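You operate a simulated robot arm through the tools that you are given. There is no shell and no other tool.

You run a simulated two-armed robot. Do the job below in one go: nothing can be reset, and whatever is moved stays where it is left.

TASK
Take the lid off the jar marked "front hub" on the top of the island bench and lay it down there.

The check looks at the end state, three seconds after you hand in, the way a careful person would. Anything else that was tipped, shoved, dropped, spilled or broken makes it a failure. A push-on lid holds only when it is set on centred and level and pressed home; a screw cap is set on level and turned clockwise until tight.

THE ROBOT
Two 7-joint arms with two-finger parallel grippers on one trunk, on a base that moves. Base frame: it is fixed to the floor where the robot stands at the start and does not move with it; the origin is under the middle of the robot, x ahead of it, y to its left, z up. Units: mm, degrees, N and s.
The left shoulder is at the start at [50, 165, 1105], the right one opposite. With the tool pointing down near the work surface each hand reaches from about 100 to 680 mm from the robot's upright axis, wherever it stands, measured 20 degrees to its own side. Places, roughly: jar with the green lid, jar with the grey lid, jar [-3250, -500, 1000]. Payload 3.91 kg a hand.
The tool frame of a hand sits at the grasp point between the pads (the TCP): z along the fingers, y along the line on which they close. The tips reach 30 mm beyond it. The gripper opens to 110 mm. The fingers are 20 mm wide and 10 mm thick; the gripper's body (48 by 112 mm) begins 55 mm behind the TCP.
Orientation is that of the tool frame in the base frame, as a unit quaternion [x, y, z, w]. With the fingers straight down and closing along the base's y, the tool's x points along the base's -x, its y along +y and its z along -z.

THE INTERFACE
- The arms move only by the tool nudge_tool. It takes "left_targets", "right_targets" or both (then of equal length, played together; a hand with none holds still); each is one flat list of numbers, 7 for each row, row after row: the shift along the base's x, y, z in cm, then the turn, a rotation vector about the base's x, y, z in degrees, then the gripper command, from -1 (shut) to 1 (fully open), values between in proportion. In form: [tx, ty, tz, rx, ry, rz, gripper, tx, ty, tz, rx, ry, rz, gripper, ...]. A call has 1 to 20 rows; each row is the pose to reach, as a shift and turn from the pose commanded when the call began. Each row takes 0.2 s and may step no farther than 50 mm and 8.6 degrees from the row before; otherwise, or with a gripper value out of range, the whole call is refused. Where a pose cannot be reached the arm comes as near as it can. A force on the tool above 40 N (or 10 N above the force at the start of the call, whichever is more), or a blocked arm, ends the call early, and 0.2 s more pass. Each finger travels about 45 mm/s and halts on what it meets, pressing with about 34 N; the grip force reading is that of the motor and also rises with nothing between the fingers. The clock runs only during rows and for 0.2 s after the last one: add rows that repeat a pose to give the fingers time. The reply holds the time, the measured pose of the TCP, the force on the tool along the base axes, the opening and the grip force, in the units named above and with some noise, with the torque about the TCP (base axes, N m) and any sound that the robot's microphone picked up, and new pictures: "pictures" is both (left out), scene, wrist or none (wrist: the cameras of the hands that moved).
- Cameras (640 x 400 px; columns grow to the right, rows downward): "scene" is now at [122.8, -10.7, 1303.1]; the picture's right is [-0.10, -1.00, 0.00], its down [-0.29, 0.03, -0.96] and it looks along [0.95, -0.09, -0.30] (base axes); focal length 256 px, centre (320, 200). "left" rides on the left gripper at [72, -17, -103] in its tool frame; the picture's right is [0.23, 0.97, 0.00], its down [-0.76, 0.18, -0.62] and it looks along [-0.61, 0.14, 0.78] (tool axes); focal length 222 px, centre (320, 200). "right" rides on the right gripper at [72, 17, -103] in its tool frame; the picture's right is [-0.23, 0.97, 0.00], its down [-0.76, -0.18, -0.62] and it looks along [-0.61, -0.14, 0.78] (tool axes); focal length 222 px, centre (320, 200). There is no depth. A picture from a camera that has moved, and an enlarged one, comes with that camera's place and axes in the base frame and with its lens.
- move_column(by): slides the trunk up (or, below 0, down) by that many mm; the arms and the scene camera ride with it, the base frame stays. It gives what a move gives, with no picture.
- roll_base(legs): drives the robot by 1 to 6 legs, each [ahead, left, turn to the left] in mm, mm and degrees, along the robot's own axes; the way and the turn of a leg run together, so that a leg with both is an arc; at most 1500 mm and 180 degrees a leg. The arms and the cameras ride along, it lands a little off, and it stops where it bumps. It gives what a move gives, and a new picture of the scene camera.
- head_to(pan, tilt): turns the head with the scene camera to pan (to the left, within 80 degrees either way) and tilt (down, from -29 to 69), counted from straight ahead of the robot. It gives what a move gives, and a new picture of the scene camera.
- enlarge(camera, box): a new picture of the part [left, top, right, bottom] of that camera's present view, enlarged. It takes no simulated time.
- job_done(): hands the job in; it is judged then, once.

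Nothing tells you exact positions but the pictures and the camera data. Unless the task says otherwise, let go and move clear before handing in.

The tools are called after "Request:" as a command line: name --argument value ..., lists and objects as JSON in quotes. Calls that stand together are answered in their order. nudge_tool: Moves the arms, as the interface text tells. Its arguments: {"type":"object","properties":{"left_targets":{"type":"array","items":{"type":"number"}},"right_targets":{"type":"array","items":{"type":"number"}},"pictures":{"type":"string","enum":["both","scene","wrist","none"]}},"required":[]} The other tools are called the same way: move_column (by) moves the trunk up or down; roll_base (legs) drives the base; head_to (pan, tilt) turns the head that bears the scene camera; enlarge (camera, box) takes an enlarged picture of a part of a camera's view; job_done () hands the job in.

At the start:

```text
t: 0.0
left_tcp_pos: [395.6, 132.2, 1229.3]
left_ee_rot: [0.001, 1.0, 0.0, 0.002]
left_contact_force: [0.4, -0.3, 0.2]
left_moment: [0.02, -0.02, 0.0]
left_opening: 110.1
left_gripper_force: 0.1
right_tcp_pos: [373.7, -184.9, 1160.4]
right_ee_rot: [0.0, 1.0, 0.0, 0.0]
right_contact_force: [0.4, 0.5, -0.3]
right_moment: [0.01, -0.02, -0.02]
right_opening: 109.9
right_gripper_force: 0.2
trunk travel left (down, up): [-325.0, 178.0]
robot x, y, heading: [-1.4, -1.4, 0.3]
head pan, tilt (commanded): [-5.5, 17.2]
```

scene: 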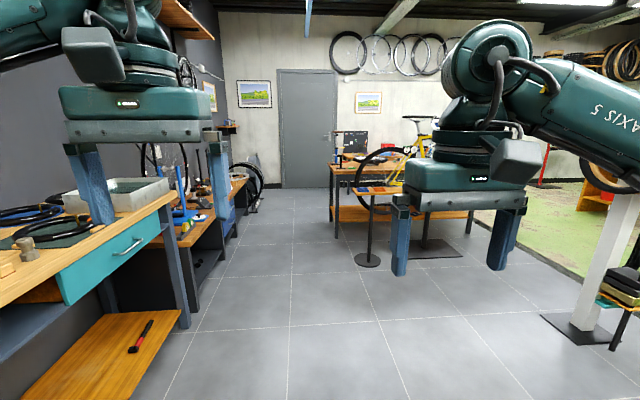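
right: 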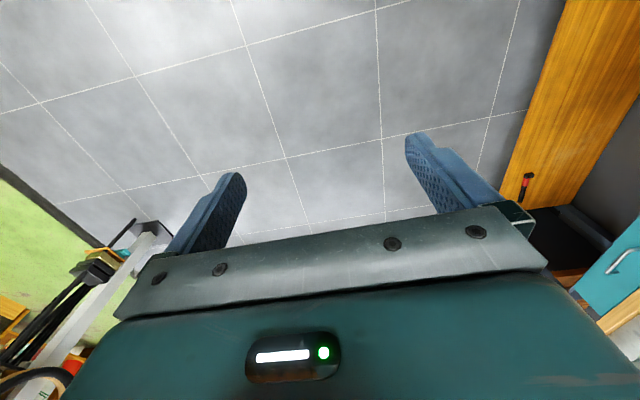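
left: 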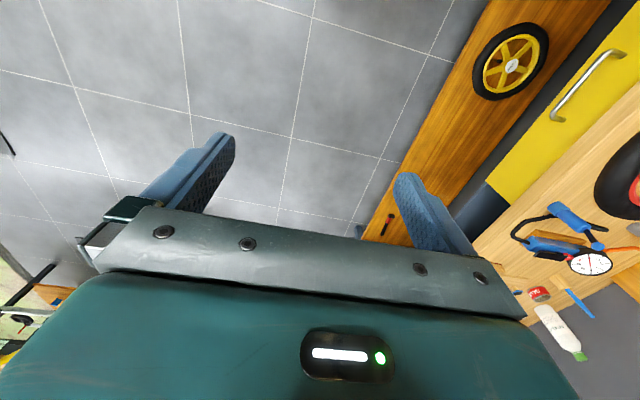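

I see a workshop: a workbench on my left, open floor ahead, and the jars should be about 3.2 m behind me. I'll look to both sides first with the head before driving.

Request:
head_to --pan 80 --tilt 25

Request:
head_to --pan -80 --tilt 25

```text
t: 1.6
left_tcp_pos: [395.1, 132.5, 1228.6]
left_ee_rot: [0.0, 1.0, -0.001, 0.0]
left_contact_force: [0.8, -0.1, 0.2]
left_moment: [-0.01, 0.02, 0.05]
left_opening: 110.1
left_gripper_force: 0.1
right_tcp_pos: [373.4, -186.0, 1161.4]
right_ee_rot: [-0.001, 1.0, -0.001, 0.001]
right_contact_force: [0.9, 0.2, -1.0]
right_moment: [0.03, -0.01, 0.02]
right_opening: 110.1
right_gripper_force: 0.0
trunk travel left (down, up): [-325.0, 178.0]
robot x, y, heading: [0.9, -4.9, 0.1]
head pan, tilt (commanded): [80.0, 25.0]
camera scene: at [46.0, 89.0, 1290.4], right [0.98, -0.17, 0.0], down [-0.07, -0.42, -0.91], along [0.16, 0.89, -0.42], focal length 256 px, centre (320, 200)
```

scene: 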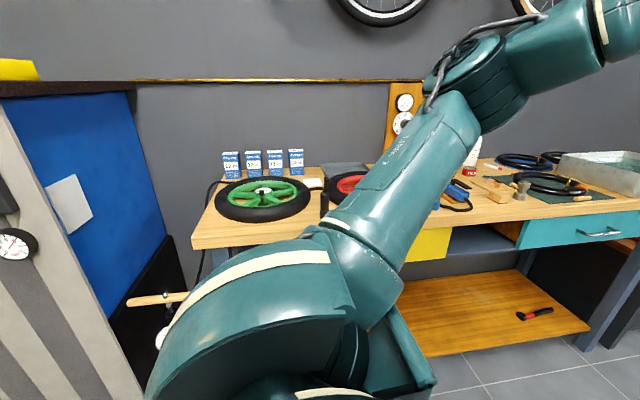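

```text
t: 4.1
left_tcp_pos: [395.2, 132.9, 1230.1]
left_ee_rot: [-0.001, 1.0, 0.0, 0.0]
left_contact_force: [-0.3, -0.1, 0.2]
left_moment: [-0.04, 0.03, 0.0]
left_opening: 109.7
left_gripper_force: 0.1
right_tcp_pos: [373.1, -185.4, 1161.4]
right_ee_rot: [0.0, 1.0, 0.0, 0.0]
right_contact_force: [-0.1, -0.4, 0.2]
right_moment: [-0.01, -0.02, 0.02]
right_opening: 109.9
right_gripper_force: 0.1
trunk travel left (down, up): [-325.0, 178.0]
robot x, y, heading: [1.7, -0.9, -0.2]
head pan, tilt (commanded): [-80.0, 25.0]
camera scene: at [45.9, -92.4, 1290.4], right [-0.98, -0.17, 0.0], down [-0.07, 0.42, -0.91], along [0.16, -0.89, -0.42], focal length 256 px, centre (320, 200)
```

scene: 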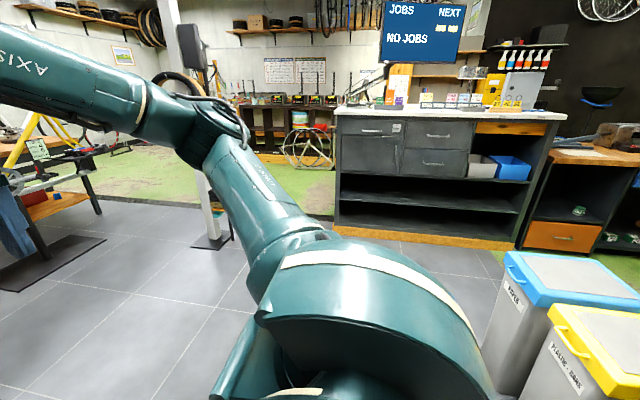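

Bench with wheels on my left, an open room with a service counter and two bins on my right. I'll turn right in place (free space on that side) and look towards the rear where the island bench should be.

Request:
roll_base --legs '[[0, 0, -90]]'

```text
t: 8.3
left_tcp_pos: [133.6, -394.4, 1228.2]
left_ee_rot: [0.705, 0.709, 0.0, 0.0]
left_contact_force: [-0.6, 0.1, 0.0]
left_moment: [0.01, -0.01, 0.02]
left_opening: 109.9
left_gripper_force: 0.1
right_tcp_pos: [-183.5, -373.6, 1160.7]
right_ee_rot: [0.706, 0.708, 0.0, -0.001]
right_contact_force: [-0.2, 0.2, 0.0]
right_moment: [0.03, -0.01, 0.02]
right_opening: 109.9
right_gripper_force: 0.1
trunk travel left (down, up): [-325.0, 178.0]
robot x, y, heading: [0.3, -1.8, -89.8]
head pan, tilt (commanded): [-80.0, 25.0]
camera scene: at [-90.0, -47.3, 1290.4], right [-0.18, 0.98, 0.0], down [0.42, 0.07, -0.91], along [-0.89, -0.16, -0.42], focal length 256 px, centre (320, 200)
```

scene: 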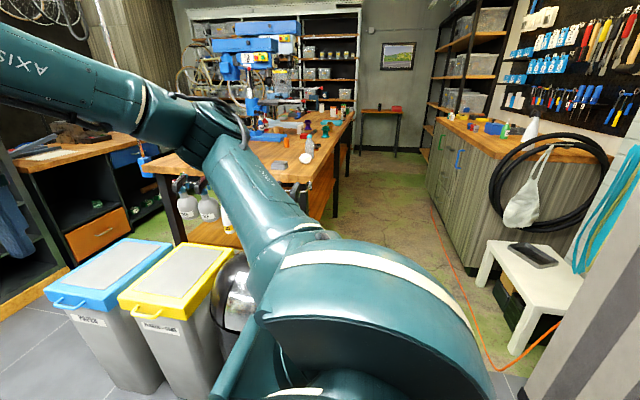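

The island bench is visible beyond the bins, with a corridor to its right side (towards +y). I'll turn the rest of the way to face -x and get a proper look.

Request:
roll_base --legs '[[0, 0, -90]]'

Request:
head_to --pan 0 --tilt 20

```text
t: 12.5
left_tcp_pos: [-394.7, -135.5, 1228.4]
left_ee_rot: [1.0, 0.005, 0.0, 0.0]
left_contact_force: [0.5, -0.4, 0.1]
left_moment: [-0.01, 0.04, 0.02]
left_opening: 110.1
left_gripper_force: 0.2
right_tcp_pos: [-375.2, 182.2, 1161.2]
right_ee_rot: [1.0, 0.004, 0.0, 0.0]
right_contact_force: [0.1, 0.1, 0.9]
right_moment: [-0.04, 0.03, -0.02]
right_opening: 110.2
right_gripper_force: 0.0
trunk travel left (down, up): [-325.0, 178.0]
robot x, y, heading: [-3.0, 0.6, -179.7]
head pan, tilt (commanded): [-80.0, 25.0]
camera scene: at [-45.4, 88.8, 1290.4], right [0.98, 0.18, 0.0], down [0.08, -0.42, -0.91], along [-0.16, 0.89, -0.42], focal length 256 px, centre (320, 200)
```

scene: 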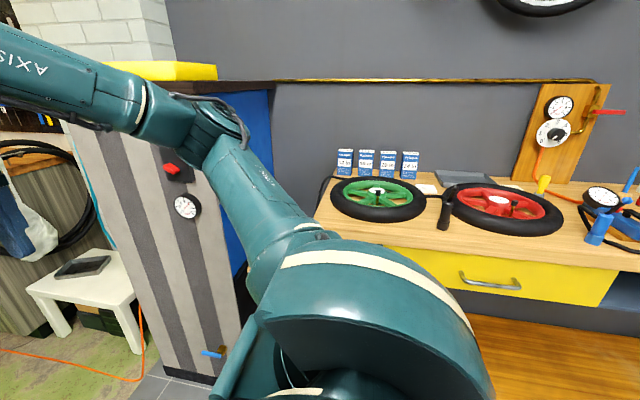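

```text
t: 14.0
left_tcp_pos: [-393.8, -135.1, 1228.9]
left_ee_rot: [1.0, 0.005, -0.001, 0.0]
left_contact_force: [-0.1, 0.5, -0.4]
left_moment: [-0.01, -0.01, 0.0]
left_opening: 109.7
left_gripper_force: 0.1
right_tcp_pos: [-373.6, 182.4, 1161.1]
right_ee_rot: [1.0, 0.002, 0.0, 0.0]
right_contact_force: [0.1, -0.4, -0.6]
right_moment: [-0.02, 0.02, -0.02]
right_opening: 110.2
right_gripper_force: 0.1
trunk travel left (down, up): [-325.0, 178.0]
robot x, y, heading: [1.2, -2.4, -179.2]
head pan, tilt (commanded): [0.0, 20.0]
camera scene: at [-121.8, -2.5, 1298.5], right [-0.01, 1.0, 0.0], down [0.34, 0.0, -0.94], along [-0.94, -0.01, -0.34], focal length 256 px, centre (320, 200)
```

scene: 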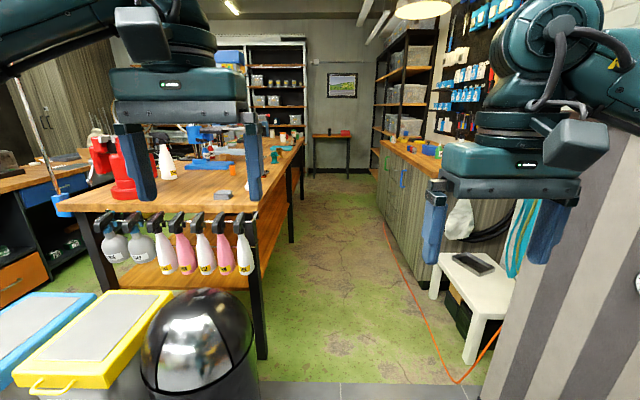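

I now face the island bench; its +y edge is around y≈-330, and the corridor runs between it and the cabinets/pillar near y≈+700. I'll sidestep to the corridor's centre and drive along it, stopping short to look.

Request:
roll_base --legs '[[0, -190, -0.8], [1200, 0, 0]]'

Request:
head_to --pan 20 --tilt 20

```text
t: 22.0
left_tcp_pos: [-1590.1, 67.5, 1229.5]
left_ee_rot: [1.0, -0.001, 0.0, 0.0]
left_contact_force: [0.5, 0.0, -0.2]
left_moment: [-0.01, -0.05, 0.01]
left_opening: 110.0
left_gripper_force: 0.1
right_tcp_pos: [-1568.0, 384.2, 1162.2]
right_ee_rot: [1.0, -0.001, 0.0, 0.0]
right_contact_force: [-0.1, -0.9, -0.5]
right_moment: [0.01, 0.04, -0.01]
right_opening: 109.7
right_gripper_force: 0.0
trunk travel left (down, up): [-325.0, 178.0]
robot x, y, heading: [-1198.8, 198.2, 179.8]
head pan, tilt (commanded): [0.0, 20.0]
camera scene: at [-1316.4, 196.5, 1298.5], right [0.0, 1.0, 0.0], down [0.34, 0.0, -0.94], along [-0.94, 0.0, -0.34], focal length 256 px, centre (320, 200)
```

scene: 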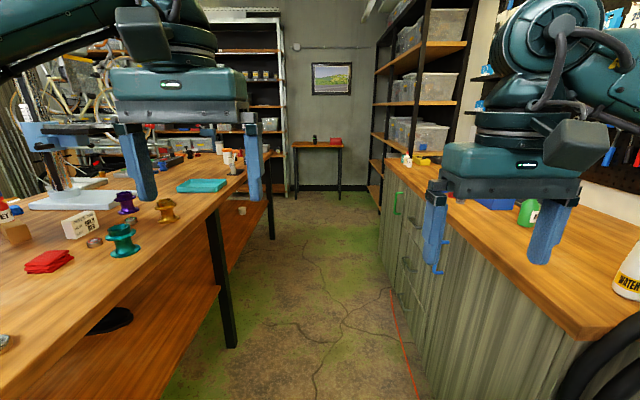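

```text
t: 22.8
left_tcp_pos: [-1589.8, 67.0, 1227.5]
left_ee_rot: [1.0, -0.002, 0.0, 0.0]
left_contact_force: [0.3, 0.5, -0.4]
left_moment: [0.02, 0.02, -0.03]
left_opening: 110.1
left_gripper_force: 0.0
right_tcp_pos: [-1567.1, 382.8, 1161.6]
right_ee_rot: [1.0, -0.002, 0.0, -0.001]
right_contact_force: [-0.2, -0.3, 0.0]
right_moment: [-0.02, -0.01, 0.0]
right_opening: 110.2
right_gripper_force: 0.2
trunk travel left (down, up): [-325.0, 178.0]
robot x, y, heading: [-1194.3, 198.5, 180.0]
head pan, tilt (commanded): [20.0, 20.0]
camera scene: at [-1310.7, 164.7, 1298.5], right [-0.34, 0.94, 0.0], down [0.32, 0.12, -0.94], along [-0.88, -0.32, -0.34], focal length 256 px, centre (320, 200)
```

scene: 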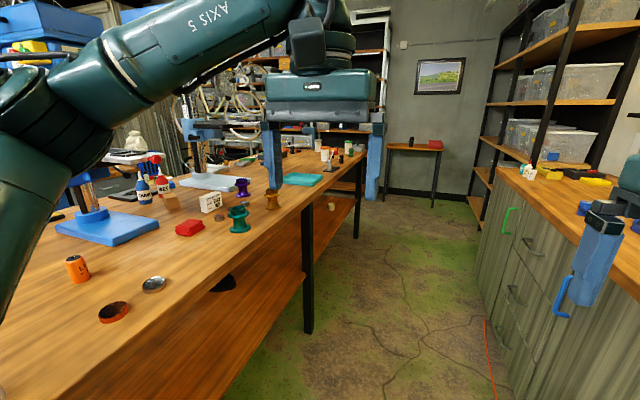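

The jars look to be near the far end of the island. I'll drive on along the corridor and look again.

Request:
roll_base --legs '[[1300, 0, 0]]'

Request:
head_to --pan 40 --tilt 25

```text
t: 29.4
left_tcp_pos: [-2903.4, 86.6, 1228.2]
left_ee_rot: [1.0, -0.009, 0.0, 0.0]
left_contact_force: [0.2, 0.0, -0.5]
left_moment: [-0.01, 0.01, 0.0]
left_opening: 109.9
left_gripper_force: 0.1
right_tcp_pos: [-2874.4, 403.2, 1160.6]
right_ee_rot: [1.0, -0.009, 0.0, 0.0]
right_contact_force: [-0.5, -0.4, 0.4]
right_moment: [-0.02, 0.02, -0.03]
right_opening: 110.1
right_gripper_force: 0.1
trunk travel left (down, up): [-325.0, 178.0]
robot x, y, heading: [-2504.4, 212.1, 179.0]
head pan, tilt (commanded): [20.0, 20.0]
camera scene: at [-2622.2, 180.2, 1298.5], right [-0.33, 0.95, 0.0], down [0.32, 0.11, -0.94], along [-0.89, -0.31, -0.34], focal length 256 px, centre (320, 200)
```

scene: 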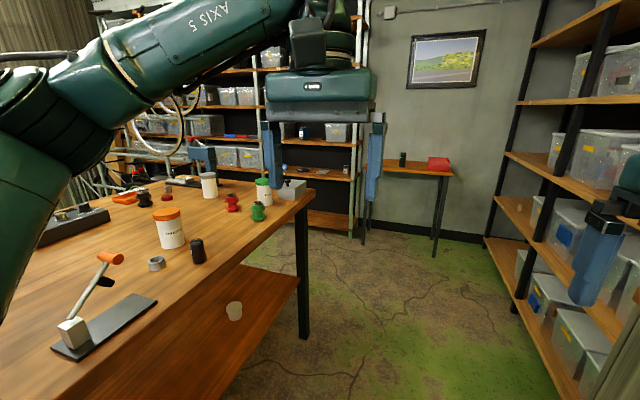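

```text
t: 30.2
left_tcp_pos: [-2903.6, 86.1, 1229.1]
left_ee_rot: [1.0, -0.008, 0.0, 0.0]
left_contact_force: [0.1, 0.1, 0.1]
left_moment: [-0.01, -0.01, -0.03]
left_opening: 110.2
left_gripper_force: 0.1
right_tcp_pos: [-2875.9, 403.7, 1161.2]
right_ee_rot: [1.0, -0.009, 0.0, 0.0]
right_contact_force: [0.1, 0.0, 0.0]
right_moment: [-0.01, 0.0, -0.02]
right_opening: 109.9
right_gripper_force: 0.1
trunk travel left (down, up): [-325.0, 178.0]
robot x, y, heading: [-2506.8, 210.3, 179.0]
head pan, tilt (commanded): [40.0, 25.0]
camera scene: at [-2605.6, 152.6, 1290.4], right [-0.63, 0.78, 0.0], down [0.33, 0.27, -0.91], along [-0.7, -0.57, -0.42], focal length 256 px, centre (320, 200)
```

scene: 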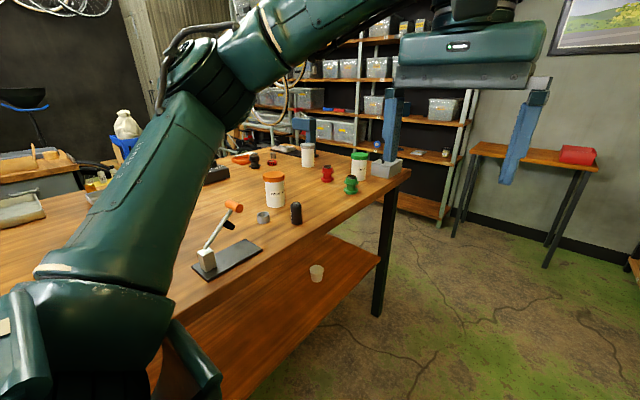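

Three jars stand near the bench's far end: orange, grey and green lids. I'll enlarge to read their labels.

Request:
enlarge --camera "scene" --box '[240, 130, 400, 230]'

```text
4.00 times, centred on (320, 180) of scene
camera zoom: at [-2605.6, 152.6, 1290.4], right [-0.63, 0.78, 0.0], down [0.33, 0.27, -0.91], along [-0.7, -0.57, -0.42], focal length 1026 px, centre (320, 280)
```

zoom: 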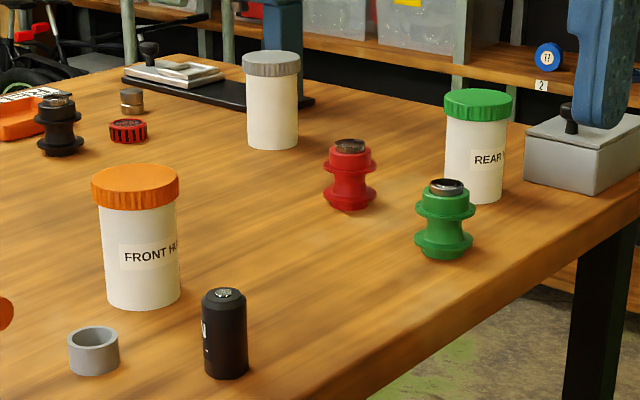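

The orange-lidded jar carries the "FRONT H…" label (green is "REAR…"), standing at about (-3130, -475) with the bench top near z≈900. I'll drive alongside it, check the clearance to the bench, then turn to face it.

Request:
roll_base --legs '[[700, 0, 0]]'

Request:
head_to --pan 70 --tilt 35

```text
t: 34.1
left_tcp_pos: [-3607.2, 101.4, 1229.0]
left_ee_rot: [1.0, -0.01, 0.0, 0.0]
left_contact_force: [0.3, 0.2, 0.3]
left_moment: [0.05, 0.0, 0.02]
left_opening: 110.2
left_gripper_force: 0.1
right_tcp_pos: [-3579.5, 418.4, 1161.6]
right_ee_rot: [1.0, -0.011, 0.0, 0.0]
right_contact_force: [0.5, -0.6, 0.1]
right_moment: [0.0, 0.0, -0.02]
right_opening: 110.2
right_gripper_force: 0.0
trunk travel left (down, up): [-325.0, 178.0]
robot x, y, heading: [-3210.1, 224.7, 178.9]
head pan, tilt (commanded): [40.0, 25.0]
camera scene: at [-3310.3, 166.6, 1290.4], right [-0.63, 0.78, 0.0], down [0.33, 0.26, -0.91], along [-0.71, -0.57, -0.42], focal length 256 px, centre (320, 200)
```

scene: 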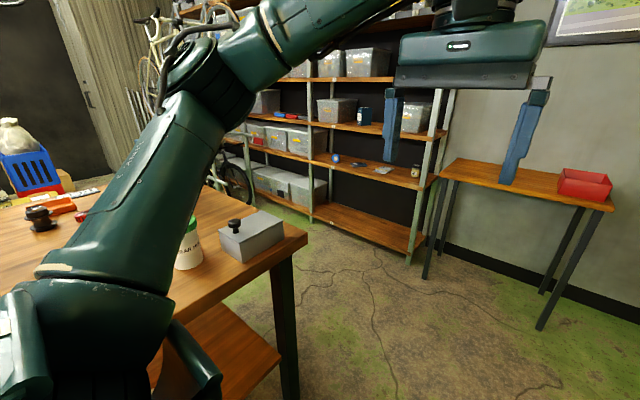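

```text
t: 35.0
left_tcp_pos: [-3607.9, 102.4, 1228.4]
left_ee_rot: [1.0, -0.011, 0.0, 0.0]
left_contact_force: [0.2, -0.8, 0.7]
left_moment: [0.0, 0.01, -0.04]
left_opening: 109.8
left_gripper_force: 0.1
right_tcp_pos: [-3578.7, 418.4, 1161.8]
right_ee_rot: [1.0, -0.01, -0.001, 0.001]
right_contact_force: [-0.3, 0.1, 0.2]
right_moment: [0.0, 0.01, 0.01]
right_opening: 110.1
right_gripper_force: 0.0
trunk travel left (down, up): [-325.0, 178.0]
robot x, y, heading: [-3208.5, 221.6, 178.8]
head pan, tilt (commanded): [70.0, 35.0]
camera scene: at [-3270.2, 142.2, 1274.7], right [-0.93, 0.36, 0.0], down [0.21, 0.53, -0.82], along [-0.3, -0.76, -0.57], focal length 256 px, centre (320, 200)
```

scene: 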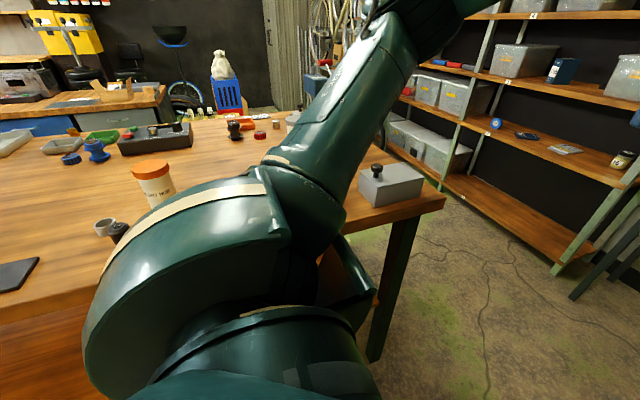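

The orange jar is visible past my left arm and nothing on the bench is as high as my hands. I'll turn left to face the bench.

Request:
roll_base --legs '[[0, 0, 91.2]]'

Request:
head_to --pan 0 --tilt 45

```text
t: 39.3
left_tcp_pos: [-3079.0, -170.1, 1229.1]
left_ee_rot: [0.709, 0.705, 0.0, 0.0]
left_contact_force: [-0.2, -0.1, -1.0]
left_moment: [0.0, 0.01, -0.01]
left_opening: 109.8
left_gripper_force: 0.0
right_tcp_pos: [-3396.6, -146.9, 1160.0]
right_ee_rot: [0.71, 0.705, -0.001, 0.0]
right_contact_force: [1.5, -0.2, 0.1]
right_moment: [-0.01, 0.02, 0.01]
right_opening: 109.9
right_gripper_force: 0.0
trunk travel left (down, up): [-325.0, 178.0]
robot x, y, heading: [-3208.3, 229.0, -90.3]
head pan, tilt (commanded): [70.0, 35.0]
camera scene: at [-3126.4, 163.8, 1274.6], right [-0.35, -0.94, 0.0], down [-0.54, 0.2, -0.82], along [0.77, -0.28, -0.57], focal length 256 px, centre (320, 200)
```

scene: 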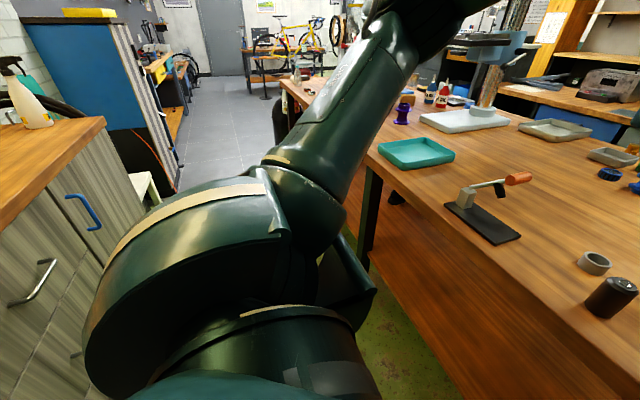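

```text
t: 40.7
left_tcp_pos: [-3079.8, -170.3, 1228.5]
left_ee_rot: [0.709, 0.705, 0.0, 0.0]
left_contact_force: [0.5, 0.1, 0.2]
left_moment: [0.01, -0.04, 0.0]
left_opening: 109.8
left_gripper_force: 0.0
right_tcp_pos: [-3395.5, -146.9, 1161.4]
right_ee_rot: [0.709, 0.706, 0.0, 0.0]
right_contact_force: [0.3, -0.7, 0.0]
right_moment: [-0.01, 0.0, 0.0]
right_opening: 110.0
right_gripper_force: 0.1
trunk travel left (down, up): [-325.0, 178.0]
robot x, y, heading: [-3208.3, 224.0, -90.5]
head pan, tilt (commanded): [0.0, 45.0]
camera scene: at [-3209.4, 113.1, 1259.8], right [-1.0, 0.0, 0.0], down [0.0, 0.71, -0.71], along [0.0, -0.71, -0.71], focal length 256 px, centre (320, 200)
```

scene: 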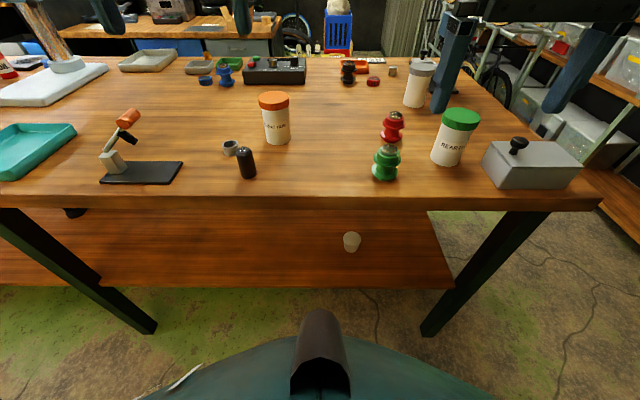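

I see the whole bench end: orange "front hub" jar ahead and slightly left of me, with the ring and black cylinder in front-left of it. I'll tilt down to judge the base's front clearance and also enlarge the jar.

Request:
enlarge --camera "scene" --box '[220, 75, 348, 155]'

Request:
head_to --pan 0 --tilt 69

```text
5.00 times, centred on (284, 115) of scene
camera zoom: at [-3209.4, 113.1, 1259.8], right [-1.0, 0.0, 0.0], down [0.0, 0.71, -0.71], along [0.0, -0.71, -0.71], focal length 1283 px, centre (500, 625)
```

zoom: 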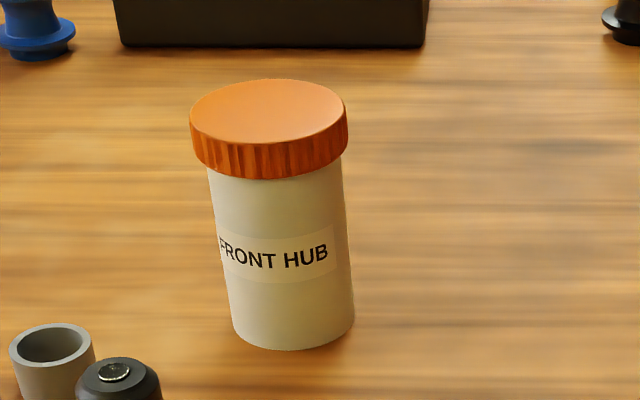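

```text
t: 41.6
left_tcp_pos: [-3079.0, -171.0, 1228.5]
left_ee_rot: [0.709, 0.706, 0.0, 0.001]
left_contact_force: [0.4, -0.1, 0.2]
left_moment: [0.03, 0.01, 0.01]
left_opening: 109.8
left_gripper_force: 0.1
right_tcp_pos: [-3395.6, -147.5, 1162.4]
right_ee_rot: [0.709, 0.706, 0.0, 0.0]
right_contact_force: [0.1, -0.6, 0.3]
right_moment: [-0.01, 0.0, -0.03]
right_opening: 109.9
right_gripper_force: 0.0
trunk travel left (down, up): [-325.0, 178.0]
robot x, y, heading: [-3212.2, 227.3, -90.5]
head pan, tilt (commanded): [0.0, 68.8]
camera scene: at [-3209.4, 138.4, 1231.0], right [-1.0, 0.01, 0.0], down [0.0, 0.93, -0.36], along [0.0, -0.36, -0.93], focal length 256 px, centre (320, 200)
```

scene: 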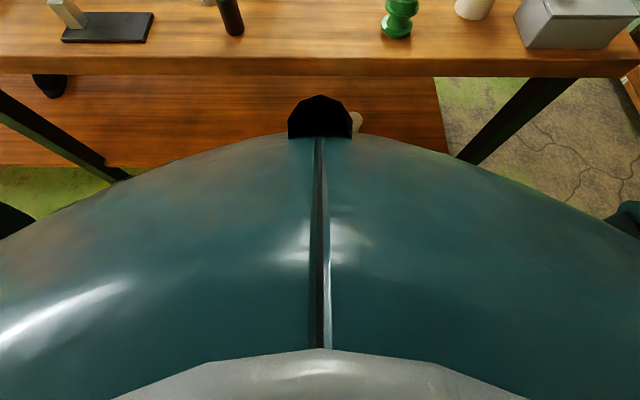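

The label clearly reads "FRONT HUB" on the orange-lidded jar at about (-3107, -442), bench top z≈920, lid top z≈1020 (lid ≈68 mm wide, ribbed like a screw cap). I'll roll about 110 mm closer and slightly left, so one hand can hold the jar while the other turns the lid.

Request:
roll_base --legs '[[110, 40, 0.4]]'

Request:
head_to --pan 0 --tilt 40

```text
t: 42.8
left_tcp_pos: [-3037.1, -280.5, 1228.3]
left_ee_rot: [0.707, 0.707, -0.001, -0.001]
left_contact_force: [-0.6, -0.1, 0.3]
left_moment: [-0.01, 0.01, 0.0]
left_opening: 109.8
left_gripper_force: 0.1
right_tcp_pos: [-3353.7, -258.3, 1160.7]
right_ee_rot: [0.707, 0.708, -0.001, -0.001]
right_contact_force: [0.1, -0.7, -0.2]
right_moment: [0.01, 0.02, 0.0]
right_opening: 110.0
right_gripper_force: 0.1
trunk travel left (down, up): [-325.0, 178.0]
robot x, y, heading: [-3172.0, 112.2, -90.0]
head pan, tilt (commanded): [0.0, 68.8]
camera scene: at [-3168.9, 27.6, 1230.9], right [-1.0, 0.0, 0.0], down [0.0, 0.93, -0.36], along [0.0, -0.36, -0.93], focal length 256 px, centre (320, 200)
```

scene: 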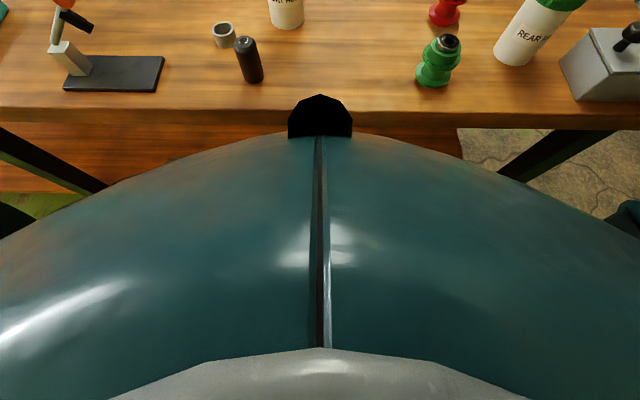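

```text
t: 43.8
left_tcp_pos: [-3038.1, -278.7, 1229.6]
left_ee_rot: [0.706, 0.708, 0.0, 0.0]
left_contact_force: [0.2, -0.3, 0.2]
left_moment: [0.0, -0.01, 0.05]
left_opening: 110.2
left_gripper_force: 0.0
right_tcp_pos: [-3354.4, -259.1, 1162.1]
right_ee_rot: [0.706, 0.708, -0.001, 0.001]
right_contact_force: [0.2, -0.3, 0.3]
right_moment: [-0.03, 0.01, 0.0]
right_opening: 109.9
right_gripper_force: 0.1
trunk travel left (down, up): [-325.0, 178.0]
robot x, y, heading: [-3169.9, 115.5, -89.9]
head pan, tilt (commanded): [0.0, 40.0]
camera scene: at [-3169.1, -0.7, 1267.0], right [-1.0, 0.0, 0.0], down [0.0, 0.64, -0.77], along [0.0, -0.77, -0.64], focal length 256 px, centre (320, 200)
```

scene: 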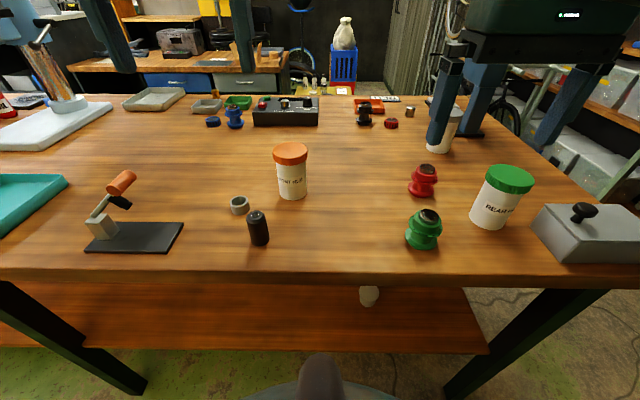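

The view is now excellent and nothing bumped. I'll enlarge the area around the jar for precise measurement.

Request:
enlarge --camera "scene" --box '[220, 135, 348, 215]'

Request:
enlarge --camera "scene" --box '[200, 140, 456, 300]'

```text
5.00 times, centred on (284, 175) of scene
camera zoom: at [-3169.1, -0.7, 1267.0], right [-1.0, 0.0, 0.0], down [0.0, 0.64, -0.77], along [0.0, -0.77, -0.64], focal length 1283 px, centre (500, 325)
```

zoom: 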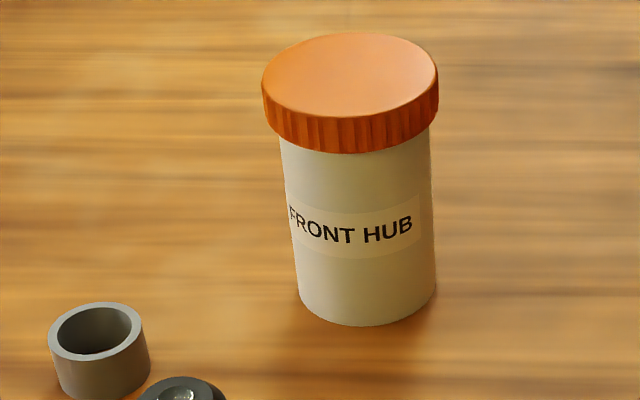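

```text
2.50 times, centred on (328, 220) of scene
camera zoom: at [-3169.1, -0.7, 1267.0], right [-1.0, 0.0, 0.0], down [0.0, 0.64, -0.77], along [0.0, -0.77, -0.64], focal length 641 px, centre (300, 150)
```

zoom: 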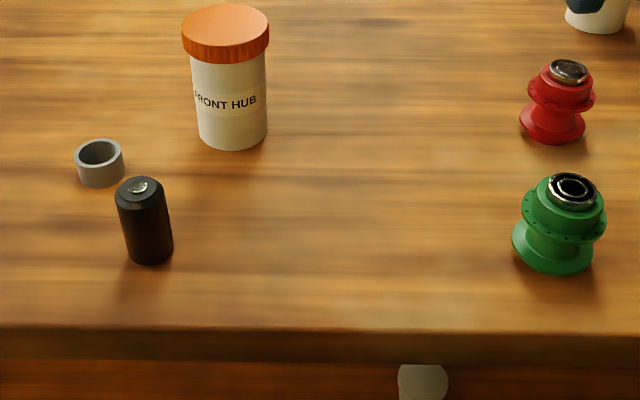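

The jar stands at about (-3110, -446), black cylinder at (-3061, -307), green hub at (-3350, -302). My plan: right hand holds the jar body from the front-right with its camera on top, left hand turns the lid from above. First I roll the right hand about the vertical at safe height to see whether the wrist allows it.

Request:
nudge_tool --right_targets '[0, 0, 0, 0, 0, -8, 1, 0, 0, 0, 0, 0, -16, 1, 0, 0, 0, 0, 0, -24, 1, 0, 0, 0, 0, 0, -32, 1, 0, 0, 0, 0, 0, -40, 1, 0, 0, 0, 0, 0, -48, 1, 0, 0, 0, 0, 0, -56, 1, 0, 0, 0, 0, 0, -64, 1, 0, 0, 0, 0, 0, -72, 1, 0, 0, 0, 0, 0, -80, 1, 0, 0, 0, 0, 0, -80, 1]' --pictures "scene"

```text
t: 46.1
left_tcp_pos: [-3036.5, -279.4, 1228.8]
left_ee_rot: [0.707, 0.708, 0.0, 0.0]
left_contact_force: [-0.3, 0.3, -0.5]
left_moment: [0.0, -0.04, -0.01]
left_opening: 110.0
left_gripper_force: 0.1
right_tcp_pos: [-3354.8, -257.9, 1161.0]
right_ee_rot: [0.996, 0.087, -0.001, -0.001]
right_contact_force: [0.1, -0.5, 0.0]
right_moment: [-0.01, -0.04, 0.02]
right_opening: 110.0
right_gripper_force: 0.1
trunk travel left (down, up): [-325.0, 178.0]
robot x, y, heading: [-3167.7, 117.5, -89.8]
head pan, tilt (commanded): [0.0, 40.0]
camera scene: at [-3169.1, -0.7, 1267.1], right [-1.0, 0.0, 0.0], down [0.0, 0.64, -0.77], along [0.0, -0.77, -0.64], focal length 256 px, centre (320, 200)
```

scene: 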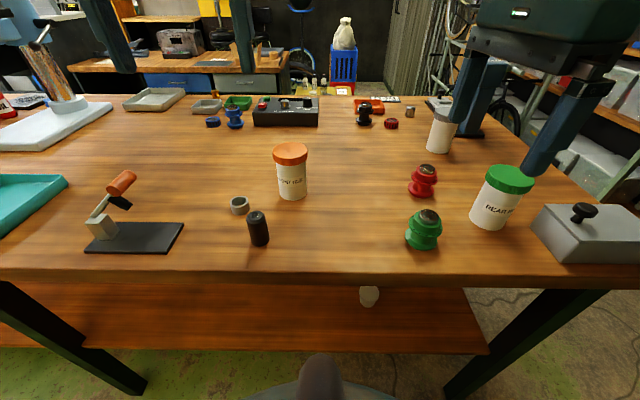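

The wrist followed the −80° roll exactly. I continue by another −75°.

Request:
nudge_tool --right_targets '[0, 0, 0, 0, 0, -8, 1, 0, 0, 0, 0, 0, -16, 1, 0, 0, 0, 0, 0, -24, 1, 0, 0, 0, 0, 0, -32, 1, 0, 0, 0, 0, 0, -40, 1, 0, 0, 0, 0, 0, -48, 1, 0, 0, 0, 0, 0, -56, 1, 0, 0, 0, 0, 0, -64, 1, 0, 0, 0, 0, 0, -70, 1, 0, 0, 0, 0, 0, -75, 1, 0, 0, 0, 0, 0, -75, 1]' --pictures "scene"

```text
t: 48.5
left_tcp_pos: [-3035.8, -279.4, 1228.6]
left_ee_rot: [0.706, 0.708, 0.0, 0.0]
left_contact_force: [-0.6, -0.4, 0.1]
left_moment: [0.02, -0.02, 0.01]
left_opening: 110.2
left_gripper_force: 0.0
right_tcp_pos: [-3354.6, -257.6, 1161.1]
right_ee_rot: [0.843, -0.538, 0.0, 0.0]
right_contact_force: [-0.9, -0.3, -0.2]
right_moment: [0.01, -0.01, -0.04]
right_opening: 110.0
right_gripper_force: 0.1
trunk travel left (down, up): [-325.0, 178.0]
robot x, y, heading: [-3169.5, 119.1, -89.8]
head pan, tilt (commanded): [0.0, 40.0]
camera scene: at [-3169.1, -0.7, 1267.1], right [-1.0, 0.0, 0.0], down [0.0, 0.64, -0.77], along [0.0, -0.77, -0.64], focal length 256 px, centre (320, 200)
```

scene: 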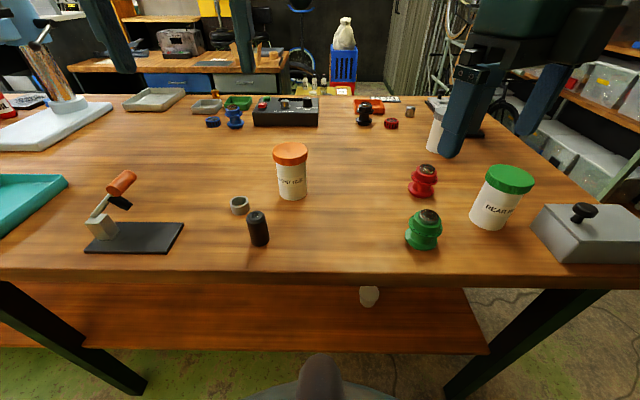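

The roll reached −155° with no trouble; the hand's camera now faces away from me. Next I pitch the right hand up towards horizontal while easing it towards the standoff, and move the left hand aside; I'll do it in two halves.

Request:
nudge_tool --right_targets '[1.52, -0.68, -0.47, -5.44, -2.54, 0, 1, 3.04, -1.36, -0.94, -10.88, -5.07, 0, 1, 4.56, -2.04, -1.41, -16.31, -7.61, 0, 1, 6.08, -2.72, -1.88, -21.75, -10.14, 0, 1, 7.6, -3.4, -2.35, -27.19, -12.68, 0, 1, 9.12, -4.08, -2.82, -32.63, -15.21, 0, 1, 10.64, -4.76, -3.29, -38.06, -17.75, 0, 1, 10.64, -4.76, -3.29, -38.06, -17.75, 0, 1]' --left_targets '[1.4, 0, 0.8, 0, 0, 0, 1, 2.8, 0, 1.6, 0, 0, 0, 1, 4.2, 0, 2.4, 0, 0, 0, 1, 5.6, 0, 3.2, 0, 0, 0, 1, 7, 0, 4, 0, 0, 0, 1, 8.4, 0, 4.8, 0, 0, 0, 1, 9.8, 0, 5.6, 0, 0, 0, 1, 9.8, 0, 5.6, 0, 0, 0, 1]' --pictures "both"

```text
t: 50.4
left_tcp_pos: [-2938.9, -280.0, 1284.5]
left_ee_rot: [0.706, 0.708, 0.0, 0.0]
left_contact_force: [-0.6, 0.5, -0.1]
left_moment: [0.02, 0.02, -0.02]
left_opening: 110.3
left_gripper_force: 0.1
right_tcp_pos: [-3246.1, -305.6, 1128.4]
right_ee_rot: [0.788, -0.501, 0.303, 0.192]
right_contact_force: [0.3, -0.3, -0.3]
right_moment: [0.01, 0.02, 0.01]
right_opening: 109.9
right_gripper_force: 0.0
trunk travel left (down, up): [-325.0, 178.0]
robot x, y, heading: [-3169.3, 115.9, -90.0]
head pan, tilt (commanded): [0.0, 40.0]
camera scene: at [-3169.2, -0.8, 1267.1], right [-1.0, 0.0, 0.0], down [0.0, 0.64, -0.77], along [0.0, -0.77, -0.64], focal length 256 px, centre (320, 200)
camera right: at [-3269.0, -299.4, 1253.4], right [-0.95, -0.26, -0.15], down [-0.26, 0.97, -0.05], along [0.16, -0.01, -0.99], focal length 222 px, centre (320, 200)
camera left: at [-2955.0, -207.8, 1389.4], right [0.97, 0.23, 0.0], down [0.18, -0.76, 0.62], along [0.14, -0.61, -0.78], focal length 222 px, centre (320, 200)
```

scene: 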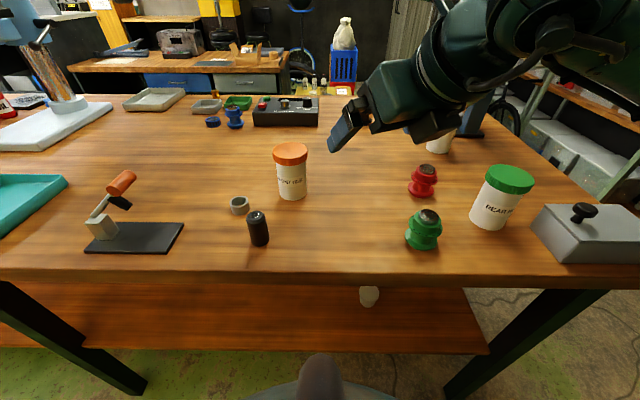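
right: 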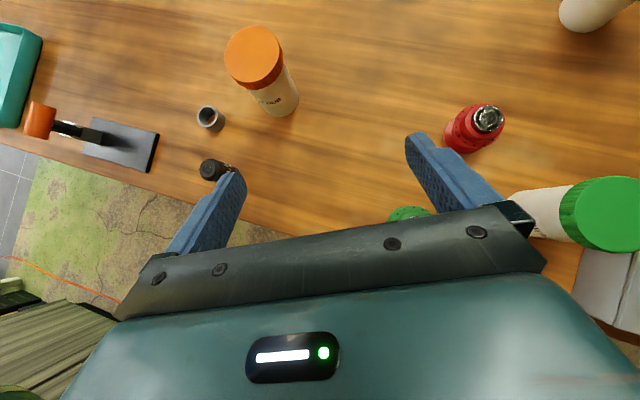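
left: 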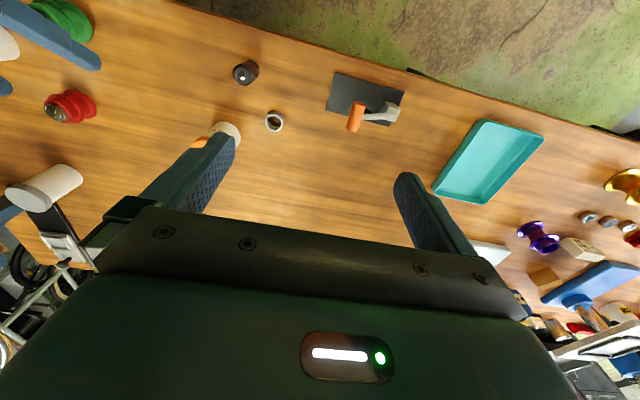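

The estimate holds: the wrist camera also puts the lid at about (-3110, -446). I continue pitching the right hand the remaining 36° and moving towards the standoff.

Request:
nudge_tool --right_targets '[1.52, -0.68, -0.47, -5.44, -2.54, 0, 1, 3.04, -1.36, -0.94, -10.88, -5.07, 0, 1, 4.56, -2.04, -1.41, -16.31, -7.61, 0, 1, 6.08, -2.72, -1.88, -21.75, -10.14, 0, 1, 7.6, -3.4, -2.35, -27.19, -12.68, 0, 1, 8.9, -4.0, -2.82, -32.63, -15.21, 0, 1, 8.9, -4.0, -2.82, -32.63, -15.21, 0, 1]' --pictures "both"

```text
t: 52.0
left_tcp_pos: [-2938.3, -279.2, 1284.8]
left_ee_rot: [0.707, 0.708, 0.0, 0.0]
left_contact_force: [0.0, 0.3, 0.2]
left_moment: [-0.02, 0.01, -0.03]
left_opening: 109.9
left_gripper_force: 0.1
right_tcp_pos: [-3159.4, -344.4, 1100.4]
right_ee_rot: [0.656, -0.416, 0.531, 0.338]
right_contact_force: [0.0, 0.6, -0.6]
right_moment: [-0.01, 0.01, 0.01]
right_opening: 110.0
right_gripper_force: 0.0
trunk travel left (down, up): [-325.0, 178.0]
robot x, y, heading: [-3171.3, 112.6, -89.7]
head pan, tilt (commanded): [0.0, 40.0]
camera scene: at [-3169.2, -0.7, 1267.1], right [-1.0, 0.0, 0.0], down [0.0, 0.64, -0.77], along [0.0, -0.77, -0.64], focal length 256 px, centre (320, 200)
camera right: at [-3210.7, -274.8, 1192.5], right [-0.9, -0.37, -0.22], down [-0.17, 0.77, -0.62], along [0.4, -0.52, -0.76], focal length 222 px, centre (320, 200)
```

scene: 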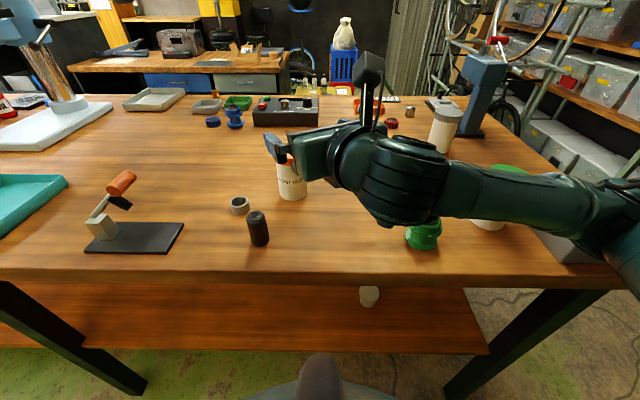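
right: 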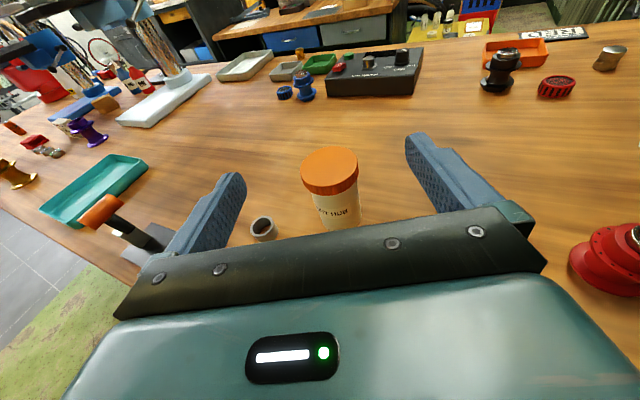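

The hand is horizontal with its camera on top, but the right forearm stretches out to the right rather low over the green hub and jar. I'll raise the trunk so that the elbow stays well above those things when I lower the hand.

Request:
move_column --by 150

Request:
head_to --pan -12 --tilt 42

```text
t: 53.7
left_tcp_pos: [-2939.1, -280.0, 1435.0]
left_ee_rot: [0.707, 0.708, 0.0, 0.0]
left_contact_force: [-0.8, -0.5, 0.6]
left_moment: [-0.01, -0.02, 0.01]
left_opening: 110.1
left_gripper_force: 0.0
right_tcp_pos: [-3159.6, -344.6, 1249.8]
right_ee_rot: [0.657, -0.417, 0.53, 0.338]
right_contact_force: [-0.3, 0.1, -0.1]
right_moment: [0.0, 0.04, -0.02]
right_opening: 109.8
right_gripper_force: 0.1
trunk travel left (down, up): [-475.0, 28.0]
robot x, y, heading: [-3173.8, 114.7, -90.0]
head pan, tilt (commanded): [0.0, 40.0]
```

```text
t: 54.4
left_tcp_pos: [-2937.7, -279.4, 1434.1]
left_ee_rot: [0.706, 0.708, 0.0, 0.001]
left_contact_force: [-0.7, 0.1, -0.2]
left_moment: [0.0, 0.02, -0.03]
left_opening: 110.3
left_gripper_force: 0.1
right_tcp_pos: [-3159.2, -345.1, 1251.2]
right_ee_rot: [0.656, -0.416, 0.531, 0.338]
right_contact_force: [-1.3, -0.3, -0.3]
right_moment: [0.01, 0.0, 0.05]
right_opening: 110.1
right_gripper_force: 0.0
trunk travel left (down, up): [-475.0, 28.0]
robot x, y, heading: [-3171.3, 116.4, -90.1]
head pan, tilt (commanded): [-12.0, 42.0]
camera scene: at [-3186.5, 2.5, 1414.2], right [-0.98, 0.21, 0.0], down [0.14, 0.65, -0.74], along [-0.15, -0.73, -0.67], focal length 256 px, centre (320, 200)
```

scene: 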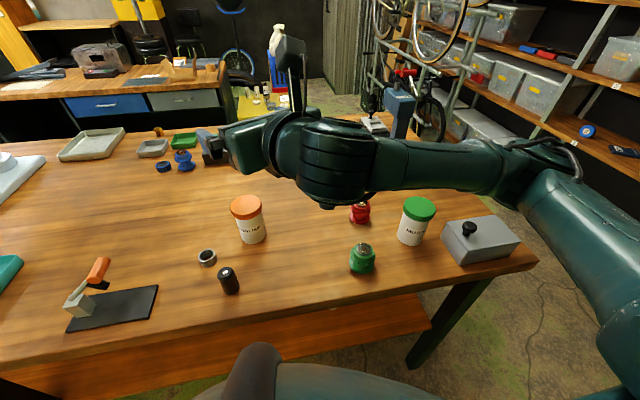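

The elbow is now visible out to the right and higher. I lower the right hand in place behind the jar to about z=1080 and watch how the forearm follows.

Request:
nudge_tool --right_targets '[0, 0, -2, 0, 0, 0, 1, 0, 0, -4, 0, 0, 0, 1, 0, 0, -6, 0, 0, 0, 1, 0, 0, -8, 0, 0, 0, 1, 0, 0, -10, 0, 0, 0, 1, 0, 0, -12, 0, 0, 0, 1, 0, 0, -14, 0, 0, 0, 1, 0, 0, -16, 0, 0, 0, 1, 0, 0, -17, 0, 0, 0, 1, 0, 0, -17, 0, 0, 0, 1]' --pictures "scene"

```text
t: 56.6
left_tcp_pos: [-2938.7, -279.9, 1434.6]
left_ee_rot: [0.707, 0.708, 0.001, -0.001]
left_contact_force: [0.6, 0.8, -0.6]
left_moment: [0.02, -0.02, -0.02]
left_opening: 109.9
left_gripper_force: 0.0
right_tcp_pos: [-3158.1, -345.6, 1220.7]
right_ee_rot: [0.656, -0.417, 0.53, 0.338]
right_contact_force: [0.6, 0.7, 0.5]
right_moment: [0.0, -0.03, 0.02]
right_opening: 110.0
right_gripper_force: 0.0
right hand out of reach, approached as far as the arm can: row 2, 3, 4, 5, 6, 7, 8, 9, 10
trunk travel left (down, up): [-475.0, 28.0]
robot x, y, heading: [-3171.8, 117.1, -90.0]
head pan, tilt (commanded): [-12.0, 42.0]
camera scene: at [-3186.5, 2.5, 1414.2], right [-0.98, 0.21, 0.0], down [0.14, 0.65, -0.74], along [-0.15, -0.73, -0.67], focal length 256 px, centre (320, 200)
```

scene: 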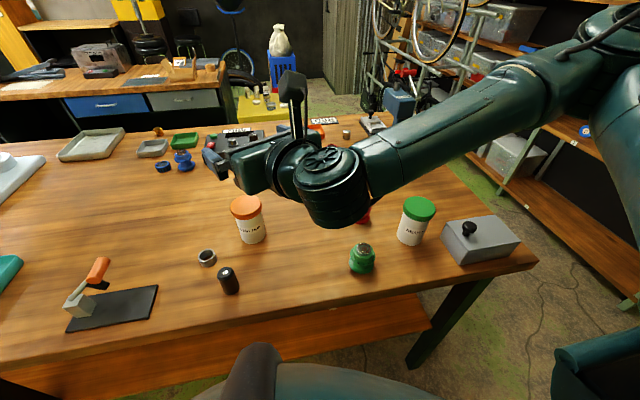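

The arm couldn't follow below z≈1220 here; the wrist sits very near the shoulder at this spot. The open fingers can straddle the jar from above anyway, so I'll move forward over the jar at height where the arm is less folded, and test lowering there.

Request:
nudge_tool --right_targets '[0.9, -1.8, 0, 0, 0, 0, 1, 1.8, -3.6, 0, 0, 0, 0, 1, 2.6, -5.4, 0, 0, 0, 0, 1, 3.5, -7.2, 0, 0, 0, 0, 1, 4.3, -9.0, 0, 0, 0, 0, 1, 4.3, -9.0, 0, 0, 0, 0, 1]' --pictures "scene"

```text
t: 58.0
left_tcp_pos: [-2938.7, -278.2, 1435.4]
left_ee_rot: [0.706, 0.708, 0.0, 0.0]
left_contact_force: [-0.8, 0.7, 0.3]
left_moment: [-0.02, -0.02, 0.02]
left_opening: 110.3
left_gripper_force: 0.0
right_tcp_pos: [-3118.7, -433.6, 1222.8]
right_ee_rot: [0.656, -0.418, 0.53, 0.339]
right_contact_force: [-0.3, 0.0, 0.4]
right_moment: [0.02, -0.02, 0.01]
right_opening: 110.0
right_gripper_force: 0.1
trunk travel left (down, up): [-475.0, 28.0]
robot x, y, heading: [-3168.7, 117.0, -90.0]
head pan, tilt (commanded): [-12.0, 42.0]
camera scene: at [-3186.6, 2.7, 1414.2], right [-0.98, 0.21, 0.0], down [0.14, 0.65, -0.74], along [-0.15, -0.73, -0.67], focal length 256 px, centre (320, 200)
```

scene: 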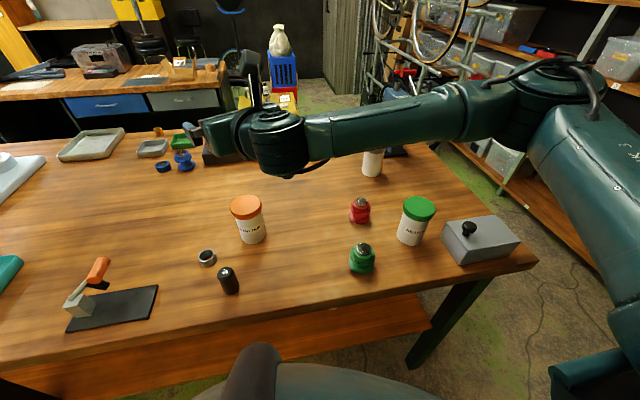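

The hand is above the jar area at z≈1222 and the command pose follows what was reached. I now test lowering here, down to about z=1080 (still above the lid).

Request:
nudge_tool --right_targets '[0, 0, -2, 0, 0, 0, 1, 0, 0, -4, 0, 0, 0, 1, 0, 0, -6, 0, 0, 0, 1, 0, 0, -8, 0, 0, 0, 1, 0, 0, -10, 0, 0, 0, 1, 0, 0, -12, 0, 0, 0, 1, 0, 0, -14, 0, 0, 0, 1, 0, 0, -14, 0, 0, 0, 1]' --pictures "scene"

```text
t: 59.8
left_tcp_pos: [-2937.9, -279.6, 1434.5]
left_ee_rot: [0.706, 0.708, -0.001, 0.0]
left_contact_force: [0.1, 0.4, -0.4]
left_moment: [-0.03, 0.01, 0.0]
left_opening: 110.0
left_gripper_force: 0.0
right_tcp_pos: [-3075.1, -415.3, 1107.3]
right_ee_rot: [0.654, -0.427, 0.52, 0.346]
right_contact_force: [0.3, 0.0, -0.6]
right_moment: [0.0, -0.01, -0.01]
right_opening: 109.9
right_gripper_force: 0.1
right hand out of reach, approached as far as the arm can: row 1, 2, 3, 4, 5, 6, 7, 8
trunk travel left (down, up): [-475.0, 28.0]
robot x, y, heading: [-3170.4, 113.1, -89.7]
head pan, tilt (commanded): [-12.0, 42.0]
camera scene: at [-3185.7, 3.0, 1414.2], right [-0.98, 0.21, 0.0], down [0.14, 0.65, -0.74], along [-0.15, -0.73, -0.67], focal length 256 px, centre (320, 200)
```

scene: 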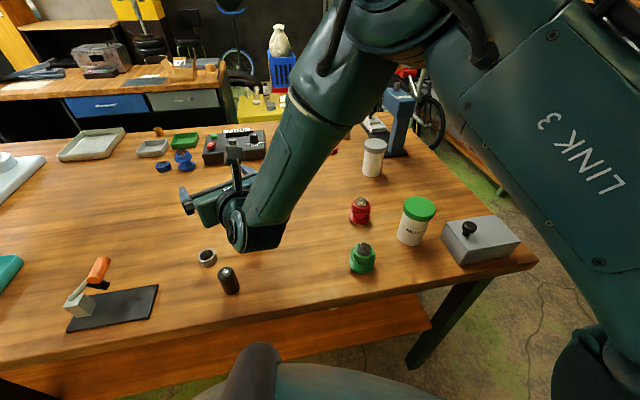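

The camera-up side grip runs into a wrist limit (the elbow swung up and the hand stopped off-target at z≈1107). I'll drop that idea: I return the right hand to tool-down at height, and then use the natural wrist roll with the hand pitched about 40° down, which by my geometry clears bench and lid.

Request:
nudge_tool --right_targets '[0, 0.5, 2, 5.44, 2.54, 0, 1, 0, 1, 4, 10.88, 5.07, 0, 1, 0, 1.5, 6, 16.31, 7.61, 0, 1, 0, 2, 8, 21.75, 10.14, 0, 1, 0, 2.5, 10, 27.19, 12.68, 0, 1, 0, 3, 11, 32.63, 15.21, 0, 1, -1, 3.5, 12, 38.06, 17.75, 0, 1, -2, 4, 12, 43.5, 20.29, 0, 1, -3, 4.5, 12, 48.94, 22.82, 0, 1, -4, 5, 12, 54.38, 25.36, 0, 1, -5, 5.5, 12, 59.82, 27.9, 0, 1, -6, 6, 12, 65.25, 30.43, 0, 1, -7, 6.5, 12, 70.69, 32.97, 0, 1, -7, 6.5, 12, 70.69, 32.97, 0, 1]' --pictures "scene"

```text
t: 62.8
left_tcp_pos: [-2939.0, -280.3, 1434.8]
left_ee_rot: [0.706, 0.708, 0.0, 0.0]
left_contact_force: [-0.1, 0.1, 0.6]
left_moment: [-0.02, 0.01, -0.03]
left_opening: 110.0
left_gripper_force: 0.0
right_tcp_pos: [-3147.3, -349.4, 1226.1]
right_ee_rot: [0.844, -0.536, 0.0, -0.001]
right_contact_force: [-1.0, -0.7, 0.4]
right_moment: [0.02, -0.01, 0.01]
right_opening: 109.9
right_gripper_force: 0.1
trunk travel left (down, up): [-475.0, 28.0]
robot x, y, heading: [-3169.7, 115.6, -90.2]
head pan, tilt (commanded): [-12.0, 42.0]
camera scene: at [-3186.5, 2.6, 1414.2], right [-0.98, 0.21, 0.0], down [0.14, 0.65, -0.74], along [-0.15, -0.73, -0.67], focal length 256 px, centre (320, 200)
```

scene: 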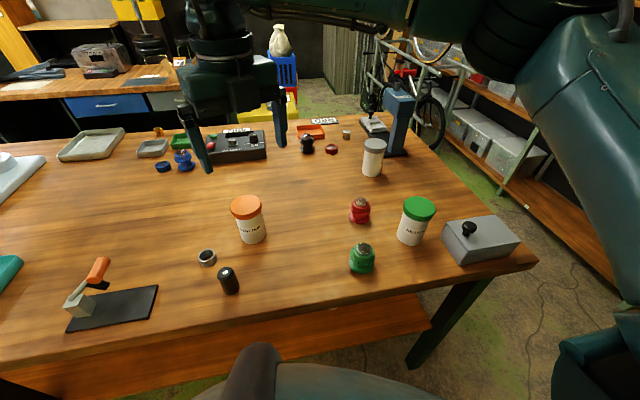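

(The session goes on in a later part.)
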